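You operate a simulated robot arm through the tools that you are given. There is no shell and no other tool. Be economical: measure what you need, move in short steps, check, and stop when the job is done.

You run a simulated robot arm. Do the job below in one go: nothing can be reset, and whatever is moved stays where it is left.

## Task
Bin the streaked board, shut the head's two valves and flush it clear.
Fine: the board goes into the teal reject bin; draw the slider with the board in nest C to OUT before the flush; one flush; the good boards stay as they are; leave the latch, inserts and screens as they are.

Only the result counts: the job must be done as asked and must still hold three seconds after the hand-in. Knocking over, shifting, dropping, spilling or breaking anything else fails it.

## Robot
A 6-joint arm with a two-finger parallel gripper, fixed in place. Base frame: the origin is at the foot of the arm, x ahead of it, y to its left, z up. Lengths are in mm, angles in rad, forces in N, time in s.
With the tool pointing down near the work surface it reaches from about 420 to 860 mm from the base axis. Its first joint turns from -2.007 to 2.007 rad. Payload 4.2 kg.
The tool frame sits at the grasp point between the pads (the TCP): z along the fingers, y along the line on which they close. The tips reach 23 mm beyond it. The gripper opens to 94 mm. The fingers are 38 mm wide and 10 mm thick; the gripper's body (54 by 96 mm) begins 39 mm behind the TCP.
Orientation is that of the tool frame in the base frame, as a unit quaternion [x, y, z, w]. With the fingers straight down and closing along the base's y, the tool's x points along the base's -x, its y along +y and its z along -z.

## Interface
- The arm moves only by the tool servo_tool. Its argument "moves" is a list of rows, each a list of 6 numbers: the shift along the base's x, y, z in m, then the turn, a rotation vector about the base's x, y, z in rad. In form: [[tx, ty, tz, rx, ry, rz], ...]. A call has 1 to 8 rows; each row shifts and turns the commanded pose from where the row before left it. "hand" is the closure, from 0 (fully open) to 1 (shut), set as the call begins (left out, the last holds). Each row takes 0.2 s and may step no farther than 50 mm and 0.15 rad from the row before; otherwise, or with a gripper value out of range, the whole call is refused. Where a pose cannot be reached the arm comes as near as it can. A force on the tool above 50 N (or 10 N above the force at the start of the call, whichever is more), or a blocked arm, ends the call early, and 0.2 s more pass. Each finger travels about 108 mm/s and halts on what it meets, pressing with about 35 N; the grip force reading is that of the motor and also rises with nothing between the fingers. The clock runs only during rows and for 0.2 s after the last one: add rows that do not move to give the fingers time. The reply holds the time, the measured pose of the TCP, the force on the tool along the base axes, the opening and the grip force, in the units named above and with some noise, and new pictures: "pictures" is both (left out), scene, wrist or none.
- Cameras (640 x 400 px; columns grow to the right, rows downward): "scene" is fixed at [216.1, 644.6, 1710.4]; the picture's right is [-0.82, -0.58, 0.00], its down [-0.41, 0.58, -0.71] and it looks along [0.41, -0.58, -0.71] (base axes); focal length 256 px, centre (320, 200). "wrist" rides on the gripper at [-39, 0, -44] in the tool frame; the picture's right is [0.00, -1.00, 0.00], its down [0.97, 0.00, -0.24] and it looks along [0.24, 0.00, 0.97] (tool axes); focal length 218 px, centre (320, 200). There is no depth. A picture from a camera that has moved, and an enlarged one, comes with that camera's place and axes in the base frame and with its lens. The place of the scene camera against the robot may be out by one fixed shift of up to 12 mm in any direction.
- slide_trunk(by): slides the trunk up (or, below 0, down) by that many mm; the arm rides with it, the base frame stays. It gives what a move gives, with no picture.
- zoom(camera, box): a new picture of the part [left, top, right, bottom] of that camera's present view, enlarged. No time passes.
- finish_job(): hands the job in; it is judged then, once.

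Go step by step. Nothing tells you positions but the pictures and the camera data: compare them with the known pose of the tool, close in by small moves and look again before you grip or let go. The budget is 120 turns and 170 pictures, counting those below and the enlarged ones. Unless the task says otherwise, let go and move clear before handing in.

The tools are called after ">>>" as name(argument=value, ...) on one line, values as JSON. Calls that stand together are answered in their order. servo_tool: Moves the arm, as the interface text tells. Its arguments: {"type":"object","properties":{"moves":{"type":"array"},"hand":{"type":"number"},"pictures":{"type":"string","enum":["both","scene","wrist","none"]}},"required":["moves"]} The other tools are called the same way: slide_trunk (by) slides the trunk up or down; zoom (camera, box) takes an enlarged picture of a part of a camera's view; finish_job () hands the job in.

At the start:

```text
time: 0.0
ee_pos: [563.8, -214.3, 1400.5]
tool_rot: [0.0, 1.0, 0.001, 0.0]
contact_force: [-1.0, -1.0, -0.9]
width: 94.1
grasp_force: 0.0
trunk travel left (down, up): [-900.0, 90.0]
```

scene: 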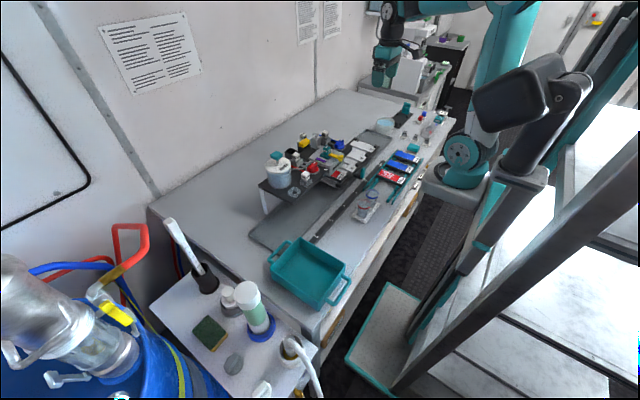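
wrist: 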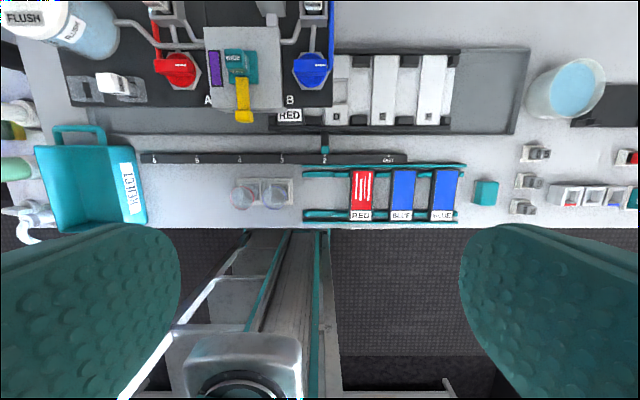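

I see a bench with a fluid head (red and blue valves, flush bottle/button), a row of nests, boards (a streaked red one, two blue ones), a teal reject bin and a slider rail. I'll zoom in for details before moving.

>>> zoom(camera="wrist", box=[0, 0, 320, 200])

>>> zoom(camera="wrist", box=[260, 40, 500, 240])

>>> zoom(camera="scene", box=[240, 100, 460, 240])

>>> zoom(camera="scene", box=[100, 0, 350, 100])

```text
2.00 times, centred on (160, 100) of wrist
camera zoom: at [602.3, -214.6, 1444.3], right [0.0, -1.0, 0.0], down [-0.97, 0.0, 0.24], along [-0.24, 0.0, -0.97], focal length 436 px, centre (640, 400)
```

zoom: 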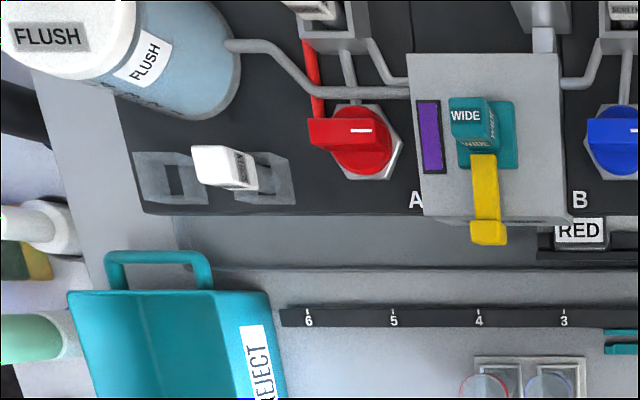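

```text
2.00 times, centred on (380, 140) of wrist
camera zoom: at [602.3, -214.6, 1444.3], right [0.0, -1.0, 0.0], down [-0.97, 0.0, 0.24], along [-0.24, 0.0, -0.97], focal length 436 px, centre (200, 320)
```

zoom: 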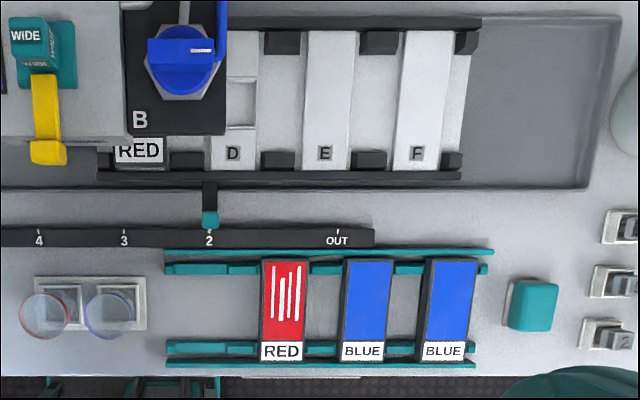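

```text
2.86 times, centred on (350, 170) of scene
camera zoom: at [216.1, 644.6, 1710.4], right [-0.82, -0.58, 0.0], down [-0.41, 0.58, -0.71], along [0.41, -0.58, -0.71], focal length 731 px, centre (234, 286)
```

zoom: 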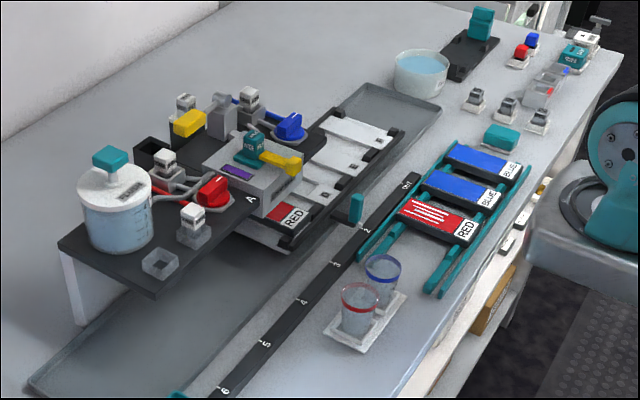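

```text
2.56 times, centred on (225, 50) of scene
camera zoom: at [216.1, 644.6, 1710.4], right [-0.82, -0.58, 0.0], down [-0.41, 0.58, -0.71], along [0.41, -0.58, -0.71], focal length 655 px, centre (563, 584)
```

zoom: 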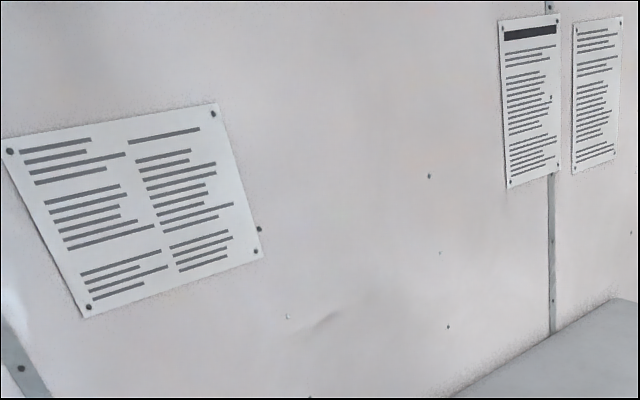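

The streaked red board is the one nearest on the teal rack; the slider's teal peg sits at mark 2, with OUT toward -y. I'll move above the head to look at the valves and flush control more closely.

>>> servo_tool(moves=[[0.0, 0.045, -0.02, 0, 0, 0], [0.0, 0.045, -0.02, 0, 0, 0], [0.0, 0.045, -0.02, 0, 0, 0], [0.02, 0.0, -0.04, 0, 0, 0], [0.0, 0.0, 0, 0, 0, 0]], pictures="wrist")

```text
time: 1.2
ee_pos: [583.9, -78.7, 1302.3]
tool_rot: [0.0, 1.0, 0.0, 0.0]
contact_force: [-0.4, -0.2, -0.6]
width: 94.1
grasp_force: 0.0
trunk travel left (down, up): [-900.0, 90.0]
camera wrist: at [622.9, -79.0, 1344.2], right [0.0, -1.0, 0.0], down [-0.97, 0.0, 0.24], along [-0.24, 0.0, -0.97], focal length 218 px, centre (320, 200)
```

wrist: 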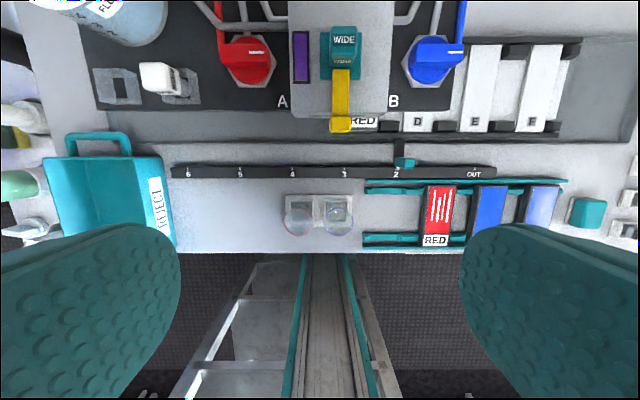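

I need the head further into view, so I'll move forward in x.

>>> servo_tool(moves=[[0.05, 0.0, 0, 0, 0, 0], [0.05, 0.03, 0, 0, 0, 0], [0.03, 0.0, 0, 0, 0, 0], [0, 0, 0, 0, 0, 0]], pictures="wrist")

>>> zoom(camera="wrist", box=[60, 0, 300, 180])

>>> zoom(camera="wrist", box=[280, 0, 520, 180])

```text
refused: row 2 steps farther than a row can; nothing moved
```

```text
2.22 times, centred on (180, 90) of wrist
camera zoom: at [622.9, -79.0, 1344.2], right [0.0, -1.0, 0.0], down [-0.97, 0.0, 0.24], along [-0.24, 0.0, -0.97], focal length 485 px, centre (631, 444)
```

zoom: 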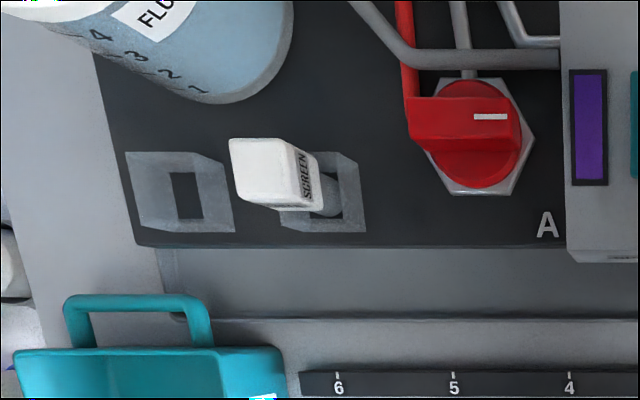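

```text
2.22 times, centred on (400, 90) of wrist
camera zoom: at [622.9, -79.0, 1344.2], right [0.0, -1.0, 0.0], down [-0.97, 0.0, 0.24], along [-0.24, 0.0, -0.97], focal length 485 px, centre (142, 444)
```

zoom: 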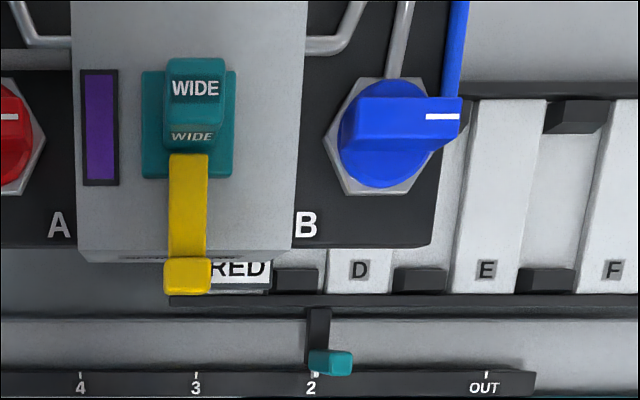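

>>> servo_tool(moves=[[0.045, 0.0, 0, 0, 0, 0], [0.045, 0.0, 0, 0, 0, 0], [0.04, 0.02, 0, 0, 0, 0], [0, 0, 0, 0, 0, 0]], pictures="wrist")

>>> zoom(camera="wrist", box=[60, 0, 300, 180])

>>> zoom(camera="wrist", box=[280, 0, 520, 180])

```text
time: 2.2
ee_pos: [714.2, -59.8, 1300.8]
tool_rot: [0.0, 1.0, 0.0, 0.0]
contact_force: [-0.8, -0.8, 0.1]
width: 94.0
grasp_force: 0.0
trunk travel left (down, up): [-900.0, 90.0]
camera wrist: at [752.9, -60.1, 1344.6], right [0.0, -1.0, 0.0], down [-0.97, 0.0, 0.24], along [-0.24, 0.0, -0.97], focal length 218 px, centre (320, 200)
```

wrist: 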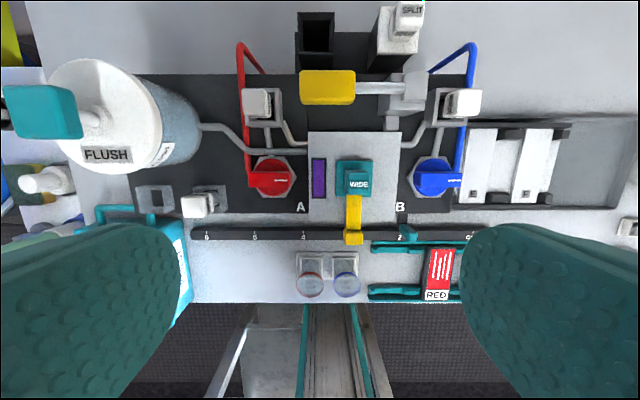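

```text
2.22 times, centred on (180, 90) of wrist
camera zoom: at [752.9, -60.1, 1344.6], right [0.0, -1.0, 0.0], down [-0.97, 0.0, 0.24], along [-0.24, 0.0, -0.97], focal length 485 px, centre (631, 444)
```

zoom: 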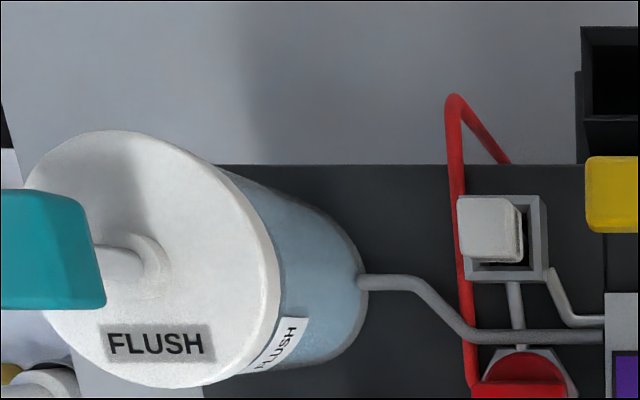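

```text
2.22 times, centred on (400, 90) of wrist
camera zoom: at [752.9, -60.1, 1344.6], right [0.0, -1.0, 0.0], down [-0.97, 0.0, 0.24], along [-0.24, 0.0, -0.97], focal length 485 px, centre (142, 444)
```

zoom: 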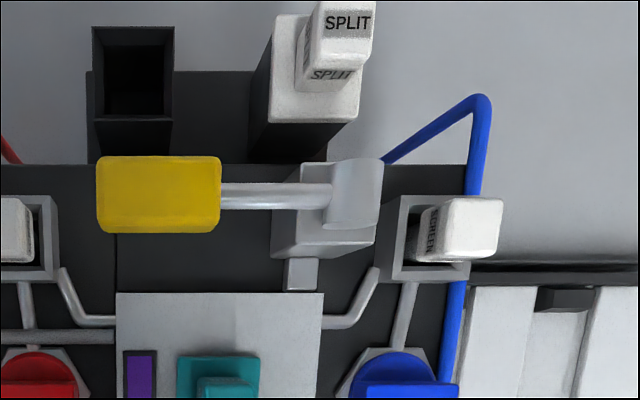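

The flush bottle has a teal plunger on top (≈ (774,117,1188)), valves A and B are near (707,12) and (707,-224). I'll go lower near valve A to see its markings.

>>> servo_tool(moves=[[-0.01, 0.02, -0.04, 0, 0, 0], [0.0, 0.02, -0.04, 0, 0, 0], [0, 0, 0, 0, 0, 0]], pictures="wrist")

>>> zoom(camera="wrist", box=[200, 100, 360, 200])

>>> zoom(camera="scene", box=[260, 120, 360, 200])

```text
time: 3.0
ee_pos: [703.7, -19.2, 1219.9]
tool_rot: [0.001, 1.0, 0.0, 0.0]
contact_force: [-0.6, 0.2, -0.2]
width: 94.0
grasp_force: 0.1
trunk travel left (down, up): [-900.0, 90.0]
camera wrist: at [741.5, -19.7, 1264.1], right [0.0, -1.0, 0.0], down [-0.97, 0.0, 0.24], along [-0.24, 0.0, -0.97], focal length 218 px, centre (320, 200)
```

wrist: 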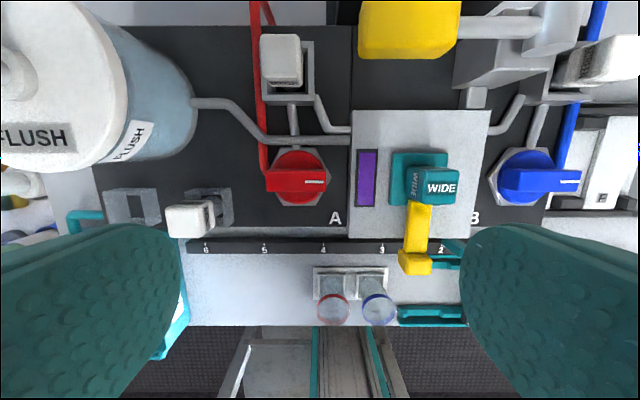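

```text
4.00 times, centred on (280, 150) of wrist
camera zoom: at [741.5, -19.7, 1264.1], right [0.0, -1.0, 0.0], down [-0.97, 0.0, 0.24], along [-0.24, 0.0, -0.97], focal length 873 px, centre (480, 400)
```

zoom: 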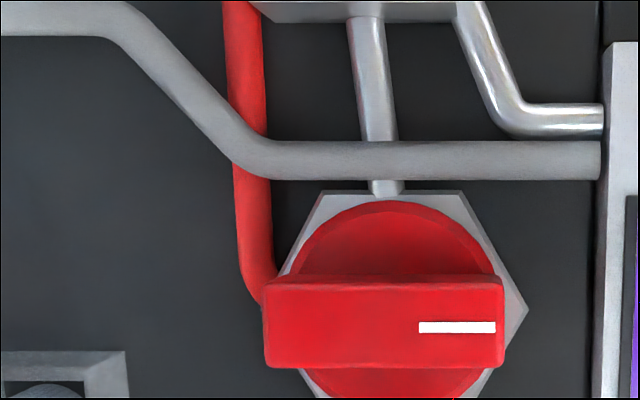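

```text
5.00 times, centred on (310, 160) of scene
camera zoom: at [216.1, 644.6, 1710.4], right [-0.82, -0.58, 0.0], down [-0.41, 0.58, -0.71], along [0.41, -0.58, -0.71], focal length 1280 px, centre (370, 400)
```

zoom: 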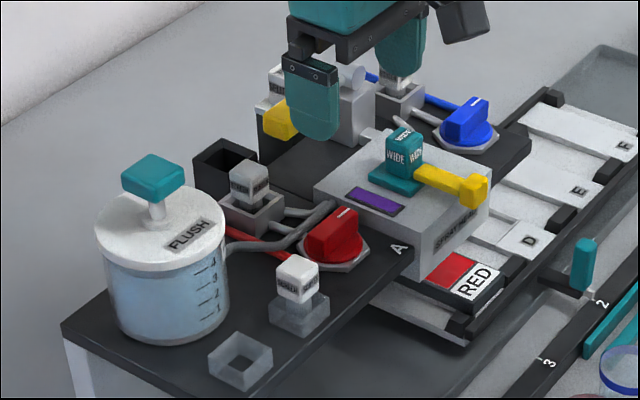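

The valve knobs lie crosswise with the line to the right; I need to find out which way is shut. I'll check the rest of the bench and the notices for cues.

>>> zoom(camera="scene", box=[370, 85, 470, 150])

>>> zoom(camera="scene", box=[290, 0, 350, 40])

>>> zoom(camera="scene", box=[90, 0, 210, 100])

>>> zoom(camera="wrist", box=[480, 120, 600, 220])

```text
6.15 times, centred on (420, 118) of scene
camera zoom: at [216.1, 644.6, 1710.4], right [-0.82, -0.58, 0.0], down [-0.41, 0.58, -0.71], along [0.41, -0.58, -0.71], focal length 1575 px, centre (-295, 708)
```

zoom: 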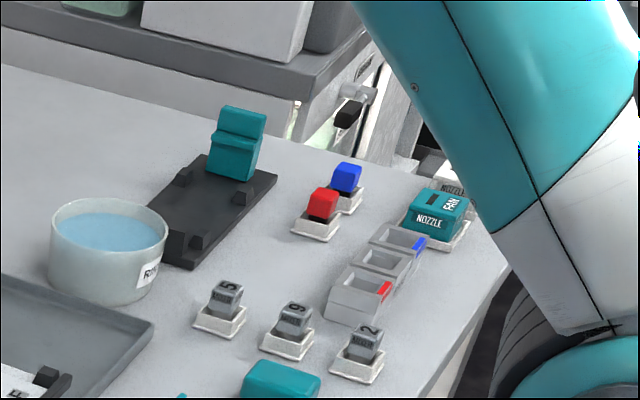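

```text
10.00 times, centred on (320, 20) of scene
camera zoom: at [216.1, 644.6, 1710.4], right [-0.82, -0.58, 0.0], down [-0.41, 0.58, -0.71], along [0.41, -0.58, -0.71], focal length 2560 px, centre (320, 2000)
```

zoom: 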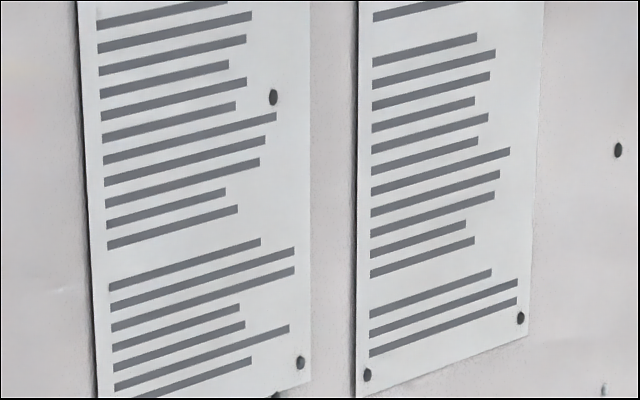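

```text
4.00 times, centred on (150, 50) of scene
camera zoom: at [216.1, 644.6, 1710.4], right [-0.82, -0.58, 0.0], down [-0.41, 0.58, -0.71], along [0.41, -0.58, -0.71], focal length 1024 px, centre (1000, 800)
```

zoom: 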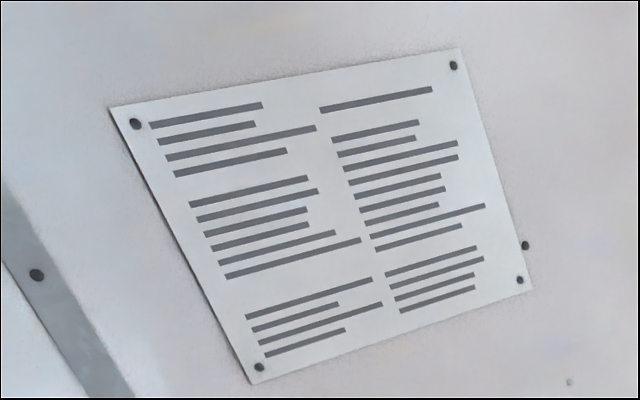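

```text
4.00 times, centred on (540, 170) of wrist
camera zoom: at [741.5, -19.7, 1264.1], right [0.0, -1.0, 0.0], down [-0.97, 0.0, 0.24], along [-0.24, 0.0, -0.97], focal length 873 px, centre (-560, 320)
```

zoom: 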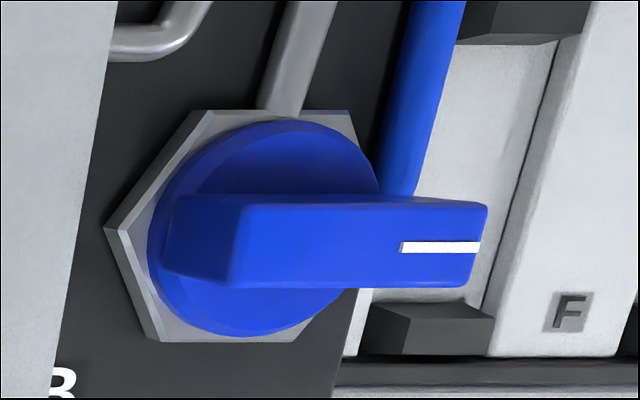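

No legend is readable; the valves' travel itself will show which way they turn. First the streaked board: I'll move over it.

>>> servo_tool(moves=[[-0.022, -0.0373, 0, 0, 0, 0], [-0.022, -0.0373, 0, 0, 0, 0], [-0.022, -0.0373, 0, 0, 0, 0], [-0.022, -0.0373, 0, 0, 0, 0], [-0.022, -0.0373, 0, 0, 0, 0], [-0.022, -0.0373, -0.01, 0, 0, 0], [-0.022, -0.0373, -0.02, 0, 0, 0], [-0.022, -0.0373, -0.02, 0, 0, 0]], pictures="none")

>>> servo_tool(moves=[[0, 0, -0.03, 0, 0, 0], [0, 0, 0, 0, 0, 0]], pictures="wrist")

>>> zoom(camera="wrist", box=[220, 100, 460, 250])

```text
time: 4.8
ee_pos: [527.4, -317.4, 1171.4]
tool_rot: [0.0, 1.0, 0.0, 0.0]
contact_force: [0.0, 0.2, 0.3]
width: 94.1
grasp_force: 0.1
trunk travel left (down, up): [-900.0, 90.0]
```

```text
time: 5.4
ee_pos: [528.0, -317.5, 1141.6]
tool_rot: [0.0, 1.0, 0.0, 0.0]
contact_force: [0.0, -0.1, -0.2]
width: 94.0
grasp_force: 0.0
trunk travel left (down, up): [-900.0, 90.0]
camera wrist: at [567.2, -317.5, 1184.1], right [0.0, -1.0, 0.0], down [-0.97, 0.0, 0.24], along [-0.24, 0.0, -0.97], focal length 218 px, centre (320, 200)
```

wrist: 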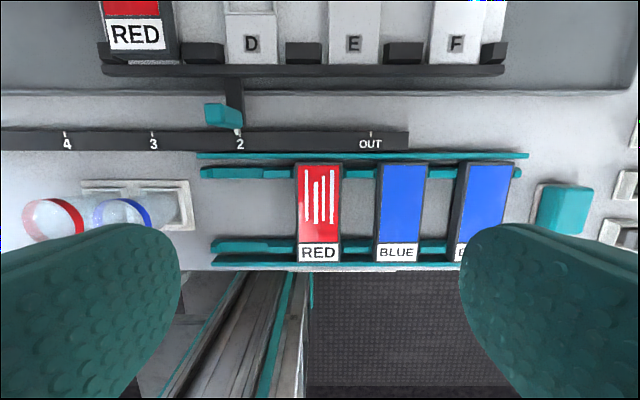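

```text
2.67 times, centred on (340, 175) of wrist
camera zoom: at [567.2, -317.5, 1184.1], right [0.0, -1.0, 0.0], down [-0.97, 0.0, 0.24], along [-0.24, 0.0, -0.97], focal length 582 px, centre (267, 267)
```

zoom: 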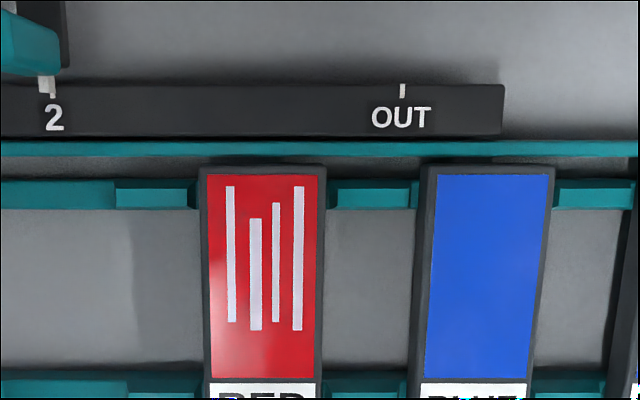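

The streaked board is centred near (480,-317), about 56 wide, top near z 920. I'll descend over its centre and check.

>>> servo_tool(moves=[[-0.024, 0, -0.04, 0, 0, 0], [-0.024, 0, -0.04, 0, 0, 0], [0, 0, -0.045, 0, 0, 0], [0, 0, -0.045, 0, 0, 0], [0, 0, 0, 0, 0, 0]])

>>> zoom(camera="scene", box=[350, 120, 450, 200])

```text
time: 6.6
ee_pos: [479.2, -316.1, 970.0]
tool_rot: [0.001, 1.0, 0.0, 0.001]
contact_force: [-0.7, 0.0, -0.2]
width: 94.0
grasp_force: 0.1
trunk travel left (down, up): [-900.0, 90.0]
camera wrist: at [517.6, -316.6, 1013.3], right [0.0, -1.0, 0.0], down [-0.97, 0.0, 0.24], along [-0.24, 0.0, -0.97], focal length 218 px, centre (320, 200)
```

scene: 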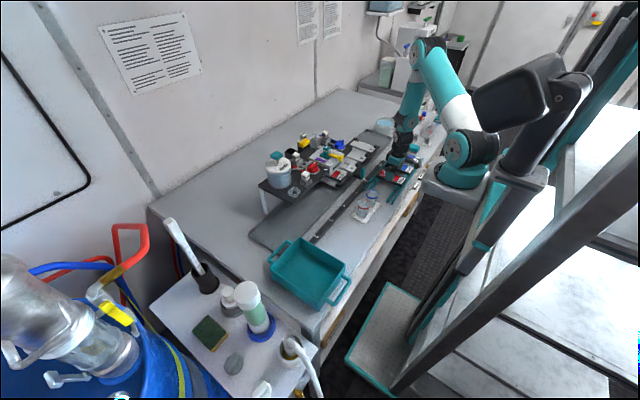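
wrist: 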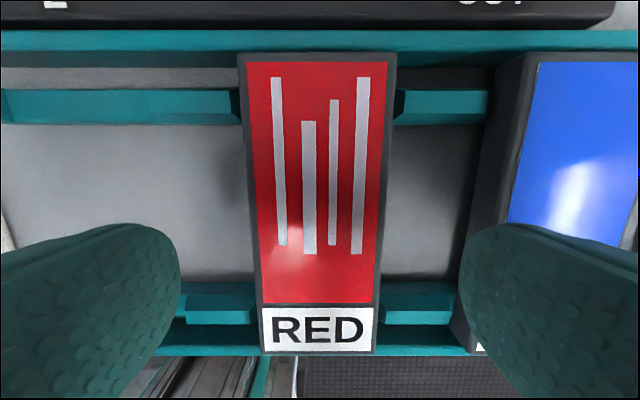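

```text
5.00 times, centred on (400, 160) of scene
camera zoom: at [216.1, 644.6, 1710.4], right [-0.82, -0.58, 0.0], down [-0.41, 0.58, -0.71], along [0.41, -0.58, -0.71], focal length 1280 px, centre (-80, 400)
```

zoom: 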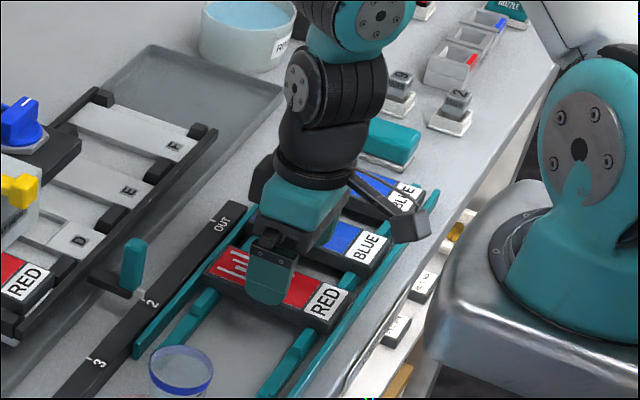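

Aligned within a few millimetres. I'll narrow the fingers a little, descend to the board and grip.

>>> servo_tool(moves=[[0, 0, 0, 0, 0, 0], [0.001, 0, -0.022, 0, 0, 0], [0, 0, -0.02, 0, 0, 0], [0, 0, 0, 0, 0, 0]], hand=0.15, pictures="wrist")

```text
time: 7.6
ee_pos: [479.9, -316.8, 928.4]
tool_rot: [0.0, 1.0, 0.0, -0.001]
contact_force: [-0.4, 0.0, 0.2]
width: 79.7
grasp_force: 0.0
trunk travel left (down, up): [-900.0, 90.0]
camera wrist: at [518.5, -317.4, 972.1], right [0.0, -1.0, 0.0], down [-0.97, 0.0, 0.24], along [-0.24, 0.0, -0.97], focal length 218 px, centre (320, 200)
```

wrist: 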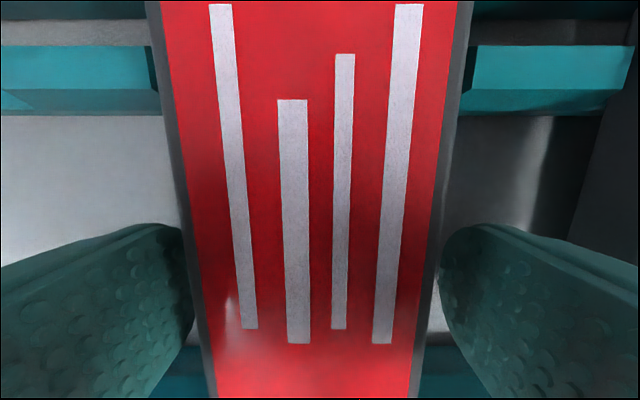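

The fingers straddle the board cleanly. Closing.

>>> servo_tool(moves=[[0, 0, 0, 0, 0, 0], [0, 0, 0, 0, 0, 0], [0, 0, 0, 0, 0, 0]], hand=0.6, pictures="none")

>>> servo_tool(moves=[[0, 0, 0.02, 0, 0, 0], [0, 0, 0.03, 0, 0, 0], [0, 0, 0, 0, 0, 0]])

```text
time: 8.4
ee_pos: [479.7, -316.6, 928.5]
tool_rot: [0.0, 1.0, 0.001, 0.0]
contact_force: [-0.7, 0.8, 0.5]
width: 55.2
grasp_force: 35.4
trunk travel left (down, up): [-900.0, 90.0]
```

```text
time: 9.2
ee_pos: [480.2, -317.2, 978.6]
tool_rot: [0.0, 1.0, 0.0, 0.0]
contact_force: [0.2, 0.1, 0.4]
width: 55.2
grasp_force: 35.5
trunk travel left (down, up): [-900.0, 90.0]
camera wrist: at [518.3, -317.6, 1021.9], right [0.0, -1.0, 0.0], down [-0.97, 0.0, 0.24], along [-0.24, 0.0, -0.97], focal length 218 px, centre (320, 200)
```

scene: 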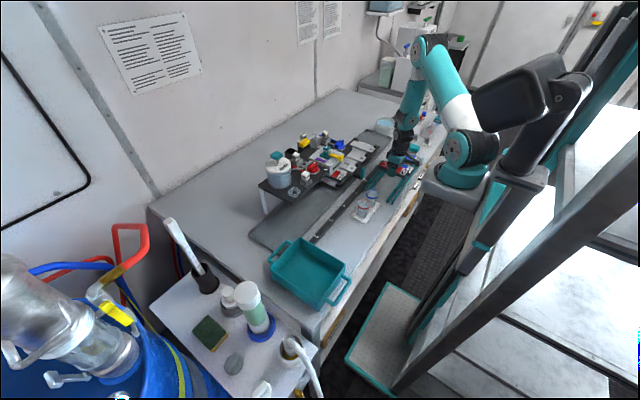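
wrist: 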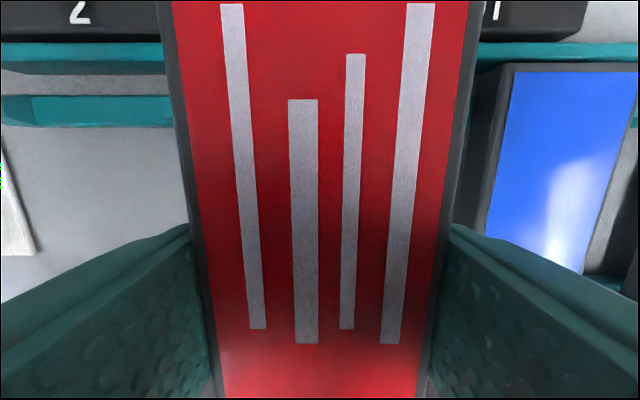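

Board is held. I'll lift to about z 1130 and carry it along +y to above the reject bin.

>>> servo_tool(moves=[[0, 0, 0.05, 0, 0, 0], [0, 0, 0.05, 0, 0, 0], [0, 0, 0.05, 0, 0, 0], [0.01, 0.044, 0, 0, 0, 0], [0.01, 0.044, 0, 0, 0, 0], [0.01, 0.044, 0, 0, 0, 0], [0, 0.044, 0, 0, 0, 0], [0, 0.044, 0, 0, 0, 0]], pictures="none")

>>> servo_tool(moves=[[0, 0.044, 0, 0, 0, 0], [0, 0.044, 0, 0, 0, 0], [0, 0.044, 0, 0, 0, 0], [0, 0.044, 0, 0, 0, 0], [0, 0.044, 0, 0, 0, 0], [0, 0.044, 0, 0, 0, 0], [0, 0, 0, 0, 0, 0]])

```text
time: 11.0
ee_pos: [510.3, -98.2, 1129.9]
tool_rot: [0.0, 1.0, 0.001, 0.0]
contact_force: [-0.3, -0.9, 0.1]
width: 55.2
grasp_force: 34.6
trunk travel left (down, up): [-900.0, 90.0]
```

```text
time: 12.6
ee_pos: [510.9, 167.5, 1127.8]
tool_rot: [0.0, 1.0, 0.0, 0.0]
contact_force: [-1.0, 0.1, -0.7]
width: 55.2
grasp_force: 35.2
trunk travel left (down, up): [-900.0, 90.0]
camera wrist: at [548.9, 166.8, 1171.7], right [0.0, -1.0, 0.0], down [-0.97, 0.0, 0.24], along [-0.24, 0.0, -0.97], focal length 218 px, centre (320, 200)
```

scene: 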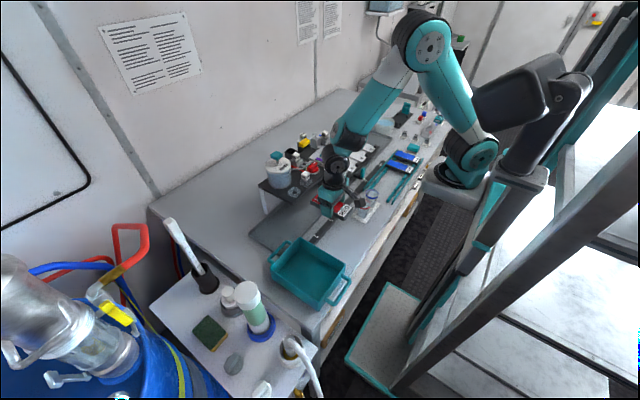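
wrist: 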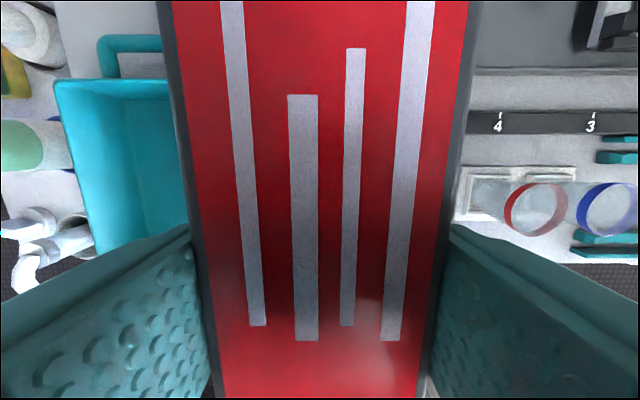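

>>> zoom(camera="scene", box=[250, 190, 370, 320])

```text
3.08 times, centred on (310, 255) of scene
camera zoom: at [216.1, 644.6, 1710.4], right [-0.82, -0.58, 0.0], down [-0.41, 0.58, -0.71], along [0.41, -0.58, -0.71], focal length 788 px, centre (351, 31)
```

zoom: 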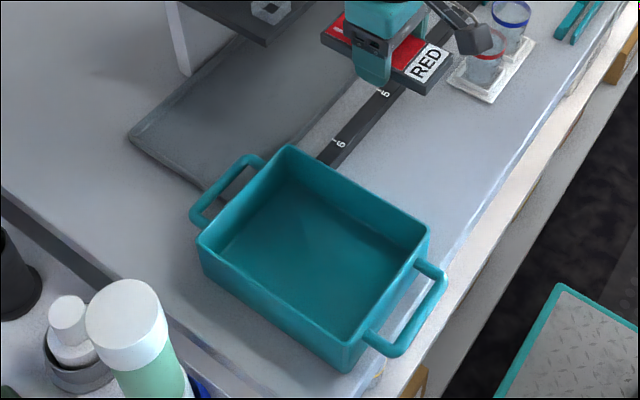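

The bin spans about x 395–595, y 239–389, rim z≈973, so I'll centre over (492,315) and look.

>>> servo_tool(moves=[[-0.005, 0.04, 0, 0, 0, 0], [-0.005, 0.04, 0, 0, 0, 0], [-0.005, 0.04, 0, 0, 0, 0], [-0.004, 0.0275, 0, 0, 0, 0], [0, 0, -0.04, 0, 0, 0], [0, 0, -0.04, 0, 0, 0], [0, 0, 0, 0, 0, 0]])

>>> zoom(camera="scene", box=[250, 190, 370, 320])

```text
time: 14.2
ee_pos: [492.8, 314.3, 1049.3]
tool_rot: [0.0, 1.0, 0.0, 0.0]
contact_force: [0.6, -0.2, 0.2]
width: 55.4
grasp_force: 35.2
trunk travel left (down, up): [-900.0, 90.0]
camera wrist: at [530.1, 313.5, 1092.0], right [0.0, -1.0, 0.0], down [-0.97, 0.0, 0.24], along [-0.24, 0.0, -0.97], focal length 218 px, centre (320, 200)
```

scene: 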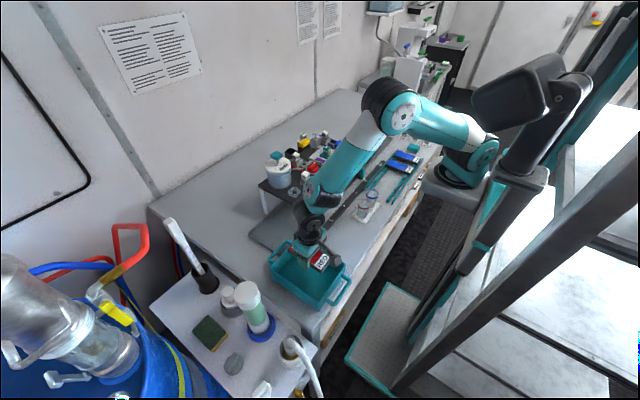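
wrist: 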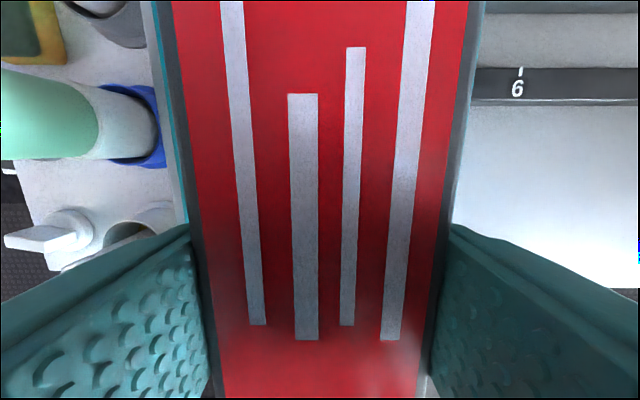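

```text
3.08 times, centred on (310, 255) of scene
camera zoom: at [216.1, 644.6, 1710.4], right [-0.82, -0.58, 0.0], down [-0.41, 0.58, -0.71], along [0.41, -0.58, -0.71], focal length 788 px, centre (351, 31)
```

zoom: 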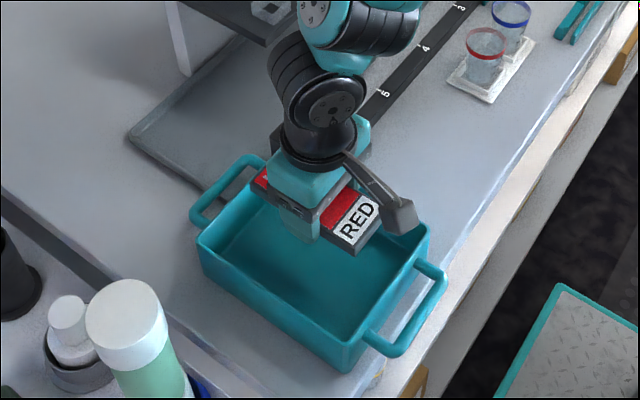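

Centred in the bin. Lowering the board in.

>>> servo_tool(moves=[[0, 0, -0.04, 0, 0, 0], [0, 0, -0.04, 0, 0, 0], [0, 0, -0.022, 0, 0, 0], [0, 0, 0, 0, 0, 0]])

>>> zoom(camera="scene", box=[250, 190, 370, 320])

```text
time: 15.2
ee_pos: [490.9, 314.9, 946.1]
tool_rot: [0.0, 1.0, 0.0, -0.001]
contact_force: [0.0, -0.6, -0.7]
width: 55.6
grasp_force: 34.8
trunk travel left (down, up): [-900.0, 90.0]
camera wrist: at [530.4, 313.1, 989.4], right [0.0, -1.0, 0.0], down [-0.97, 0.0, 0.24], along [-0.24, 0.0, -0.97], focal length 218 px, centre (320, 200)
```

scene: 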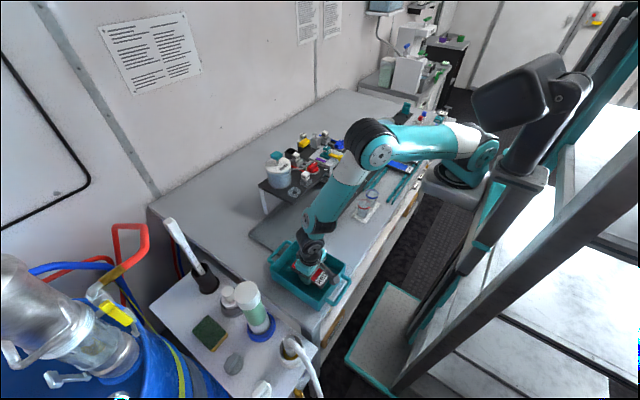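
wrist: 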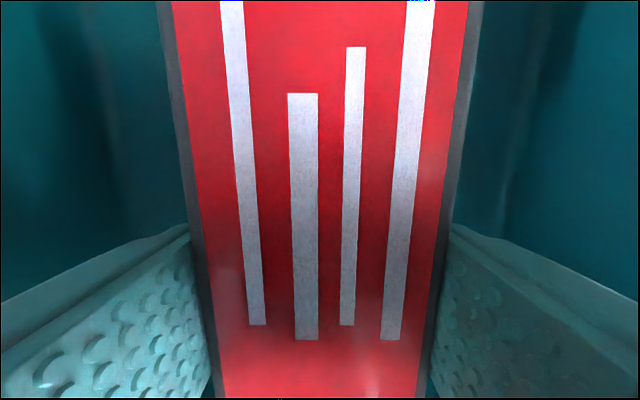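

```text
3.08 times, centred on (310, 255) of scene
camera zoom: at [216.1, 644.6, 1710.4], right [-0.82, -0.58, 0.0], down [-0.41, 0.58, -0.71], along [0.41, -0.58, -0.71], focal length 788 px, centre (351, 31)
```

zoom: 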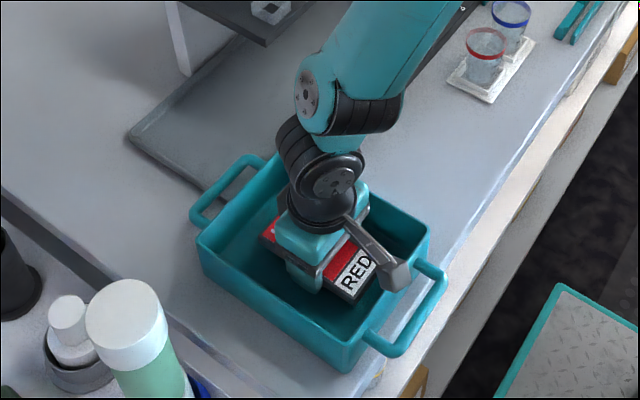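

The board is inside the bin; a touch lower, then I'll release and rise.

>>> servo_tool(moves=[[0, 0, -0.008, 0, 0, 0], [0, 0, 0, 0, 0, 0]], pictures="none")

>>> servo_tool(moves=[[0, 0, 0, 0, 0, 0], [0, 0, 0, 0, 0, 0], [0, 0, 0.03, 0, 0, 0], [0, 0, 0.05, 0, 0, 0], [0, 0, 0.05, 0, 0, 0], [0, 0, 0.05, 0, 0, 0], [0, 0, 0, 0, 0, 0]], hand=0.2)

```text
time: 15.8
ee_pos: [492.3, 314.0, 937.7]
tool_rot: [0.0, 1.0, 0.0, 0.0]
contact_force: [0.3, 0.5, -0.9]
width: 55.1
grasp_force: 34.9
trunk travel left (down, up): [-900.0, 90.0]
```

```text
time: 17.4
ee_pos: [491.2, 314.0, 1119.7]
tool_rot: [0.0, 1.0, 0.001, 0.0]
contact_force: [0.7, 0.3, -0.1]
width: 75.2
grasp_force: 0.1
trunk travel left (down, up): [-900.0, 90.0]
camera wrist: at [529.9, 312.7, 1163.1], right [0.0, -1.0, 0.0], down [-0.97, 0.0, 0.24], along [-0.24, 0.0, -0.97], focal length 218 px, centre (320, 200)
```

scene: 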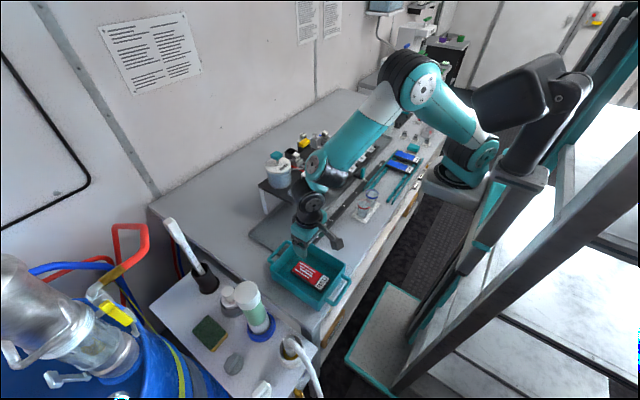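
wrist: 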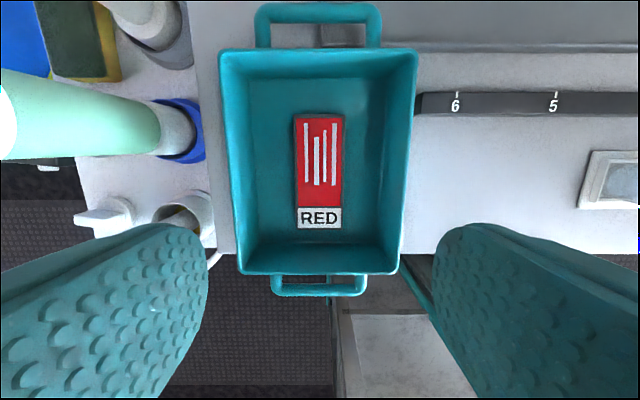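

The streaked board lies in the bin. Next is the slider: its teal peg's top is at about (595,-225,965); I'll go above it.

>>> servo_tool(moves=[[0, -0.045, 0, 0, 0, 0], [0, -0.045, 0, 0, 0, 0], [0, -0.045, 0, 0, 0, 0], [0, -0.045, 0, 0, 0, 0], [0, -0.045, 0, 0, 0, 0], [0, -0.045, 0, 0, 0, 0], [0, -0.045, 0, 0, 0, 0], [0, -0.045, 0, 0, 0, 0]], pictures="none")

>>> servo_tool(moves=[[0, -0.045, 0, 0, 0, 0], [0, -0.045, 0, 0, 0, 0], [0, -0.045, 0, 0, 0, 0], [0, -0.044, 0, 0, 0, 0], [0.04, 0, -0.02, 0, 0, 0], [0.04, 0, -0.02, 0, 0, 0], [0, 0, 0, 0, 0, 0]])

>>> zoom(camera="scene", box=[310, 130, 410, 210])

```text
time: 19.2
ee_pos: [492.5, -47.5, 1119.2]
tool_rot: [-0.001, 1.0, 0.0, 0.0]
contact_force: [-0.3, -0.2, -0.4]
width: 75.0
grasp_force: 0.0
trunk travel left (down, up): [-900.0, 90.0]
```

```text
time: 20.8
ee_pos: [572.5, -223.8, 1079.7]
tool_rot: [0.001, 1.0, 0.0, 0.0]
contact_force: [0.5, -0.4, 0.1]
width: 75.2
grasp_force: 0.0
trunk travel left (down, up): [-900.0, 90.0]
camera wrist: at [610.5, -225.5, 1122.3], right [0.0, -1.0, 0.0], down [-0.97, 0.0, 0.24], along [-0.24, 0.0, -0.97], focal length 218 px, centre (320, 200)
```

scene: 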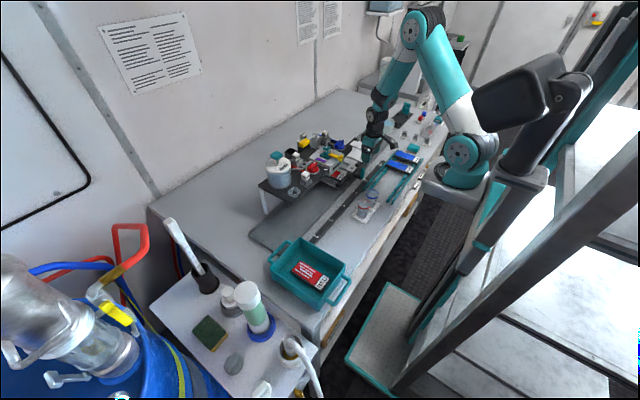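
wrist: 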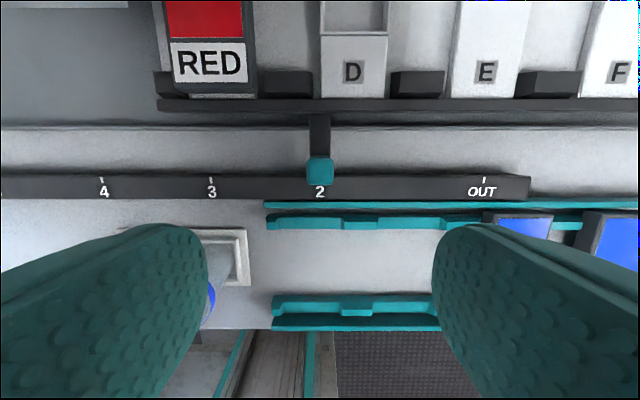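

```text
5.00 times, centred on (360, 170) of scene
camera zoom: at [216.1, 644.6, 1710.4], right [-0.82, -0.58, 0.0], down [-0.41, 0.58, -0.71], along [0.41, -0.58, -0.71], focal length 1280 px, centre (120, 350)
```

zoom: 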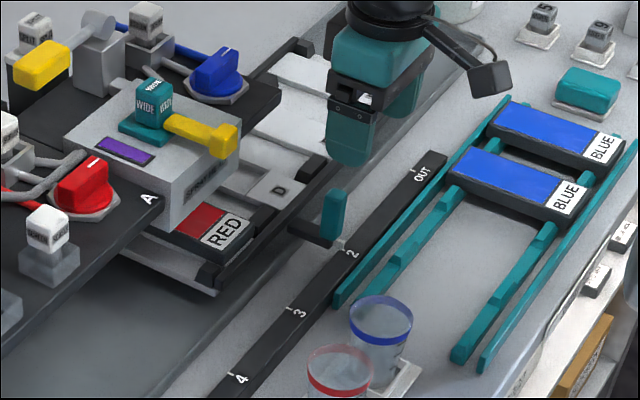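

The peg is at (592,-225.5). I'll descend around it and then grip.

>>> servo_tool(moves=[[0.02, -0.001, -0.04, 0, 0, 0], [0, 0, -0.045, 0, 0, 0], [0, 0, -0.03, 0, 0, 0], [0, 0, 0, 0, 0, 0]])

>>> zoom(camera="scene", box=[310, 130, 410, 210])

```text
time: 21.8
ee_pos: [591.9, -226.2, 963.0]
tool_rot: [0.0, 1.0, 0.0, 0.0]
contact_force: [0.2, -0.6, 0.6]
width: 75.4
grasp_force: 0.1
trunk travel left (down, up): [-900.0, 90.0]
camera wrist: at [631.2, -226.4, 1006.7], right [0.0, -1.0, 0.0], down [-0.97, 0.0, 0.24], along [-0.24, 0.0, -0.97], focal length 218 px, centre (320, 200)
```

scene: 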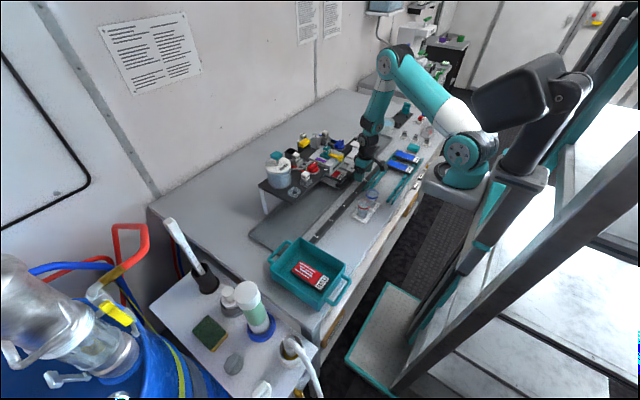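
wrist: 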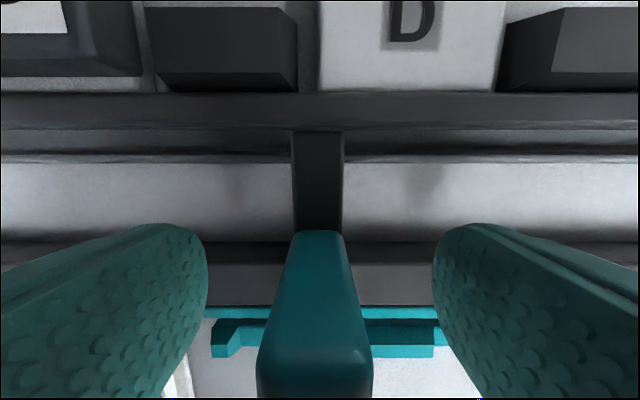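

```text
5.00 times, centred on (360, 170) of scene
camera zoom: at [216.1, 644.6, 1710.4], right [-0.82, -0.58, 0.0], down [-0.41, 0.58, -0.71], along [0.41, -0.58, -0.71], focal length 1280 px, centre (120, 350)
```

zoom: 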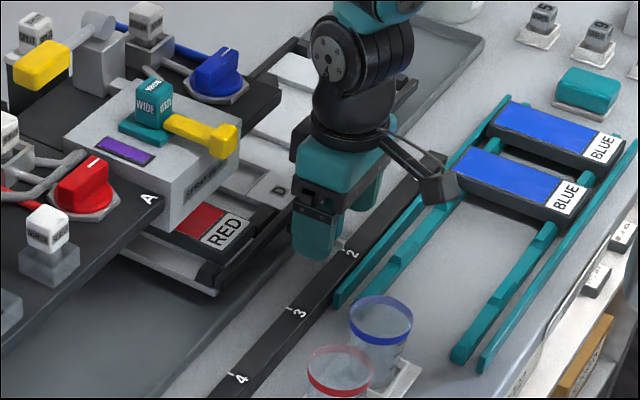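

The peg stands between the fingers. Down a little more and close on it.

>>> servo_tool(moves=[[0, 0, -0.01, 0, 0, 0], [0, 0, 0, 0, 0, 0], [0, 0, 0, 0, 0, 0], [0, 0, 0, 0, 0, 0]], hand=0.9, pictures="wrist")

```text
time: 22.8
ee_pos: [593.0, -225.7, 953.7]
tool_rot: [0.0, 1.0, 0.0, 0.0]
contact_force: [1.2, 2.2, 2.4]
width: 18.0
grasp_force: 44.8
trunk travel left (down, up): [-900.0, 90.0]
camera wrist: at [631.1, -226.4, 996.5], right [0.0, -1.0, 0.0], down [-0.97, 0.0, 0.24], along [-0.24, 0.0, -0.97], focal length 218 px, centre (320, 200)
```

wrist: 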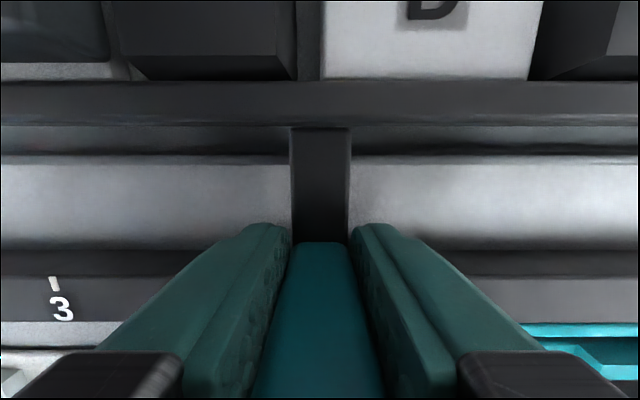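

Gripped (18 mm). I'll draw it slowly toward OUT and watch the force.

>>> servo_tool(moves=[[0, -0.01, 0, 0, 0, 0], [0, -0.015, 0, 0, 0, 0], [0, -0.02, 0, 0, 0, 0], [0, -0.02, 0, 0, 0, 0], [0, -0.02, 0, 0, 0, 0], [0, -0.02, 0, 0, 0, 0], [0, 0, 0, 0, 0, 0]], pictures="wrist")

>>> zoom(camera="scene", box=[310, 110, 430, 210])

```text
time: 24.4
ee_pos: [592.4, -330.9, 952.8]
tool_rot: [0.0, 1.0, 0.0, 0.0]
contact_force: [10.8, -1.0, -18.7]
width: 18.0
grasp_force: 44.6
trunk travel left (down, up): [-900.0, 90.0]
camera wrist: at [631.0, -332.1, 996.6], right [0.0, -1.0, 0.0], down [-0.97, 0.0, 0.24], along [-0.24, 0.0, -0.97], focal length 218 px, centre (320, 200)
```

wrist: 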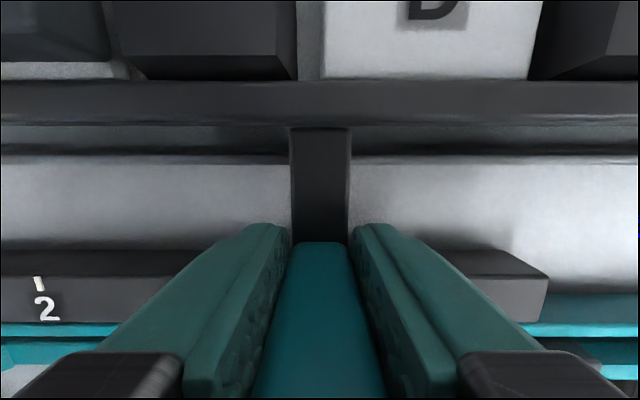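

```text
4.00 times, centred on (370, 160) of scene
camera zoom: at [216.1, 644.6, 1710.4], right [-0.82, -0.58, 0.0], down [-0.41, 0.58, -0.71], along [0.41, -0.58, -0.71], focal length 1024 px, centre (120, 360)
```

zoom: 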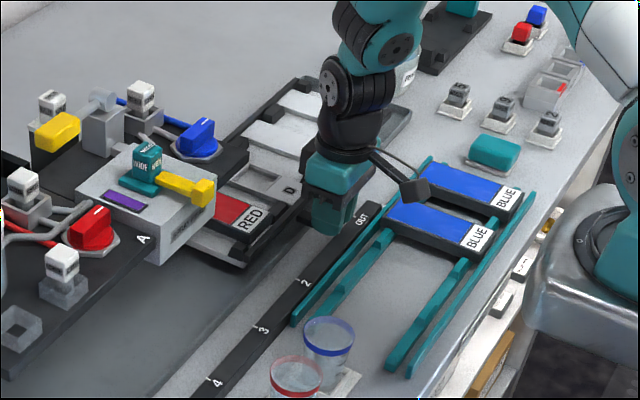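

The slider follows. Drawing it the remaining ~54 mm.

>>> servo_tool(moves=[[0, -0.015, 0, 0, 0, 0], [0, -0.015, 0, 0, 0, 0], [0, -0.015, 0, 0, 0, 0], [0, -0.009, 0, 0, 0, 0], [0, 0, 0, 0, 0, 0]], pictures="wrist")

>>> zoom(camera="scene", box=[310, 110, 430, 210])

```text
time: 25.5
ee_pos: [591.3, -375.1, 952.9]
tool_rot: [-0.004, 1.0, 0.01, -0.002]
contact_force: [12.0, 30.1, 5.9]
width: 18.7
grasp_force: 44.9
trunk travel left (down, up): [-900.0, 90.0]
stopped in row 5: the force on the tool passed its limit (the readings are from after the stop); the commanded pose is now the measured one
camera wrist: at [631.1, -376.4, 996.5], right [0.01, -1.0, -0.02], down [-0.97, -0.01, 0.24], along [-0.24, 0.02, -0.97], focal length 218 px, centre (320, 200)
```

wrist: 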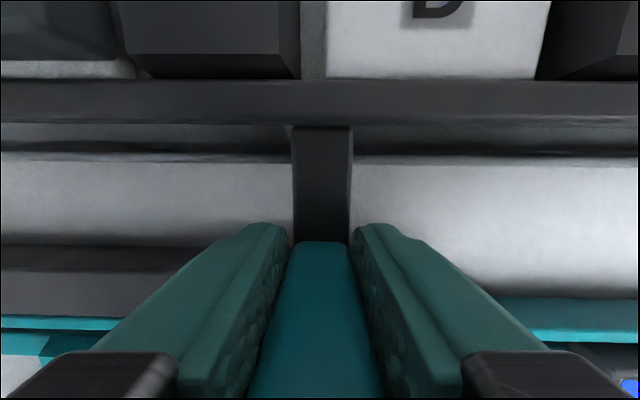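

```text
4.00 times, centred on (370, 160) of scene
camera zoom: at [216.1, 644.6, 1710.4], right [-0.82, -0.58, 0.0], down [-0.41, 0.58, -0.71], along [0.41, -0.58, -0.71], focal length 1024 px, centre (120, 360)
```

zoom: 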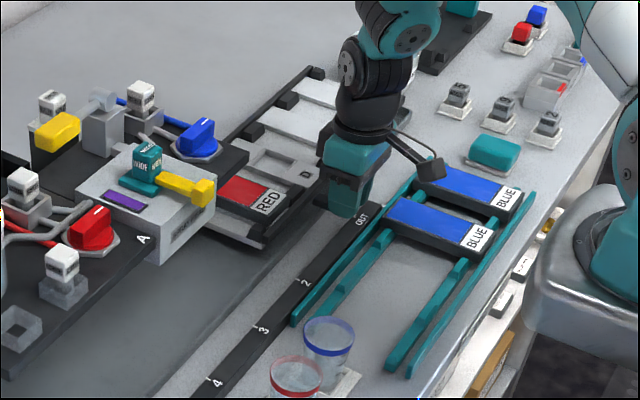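

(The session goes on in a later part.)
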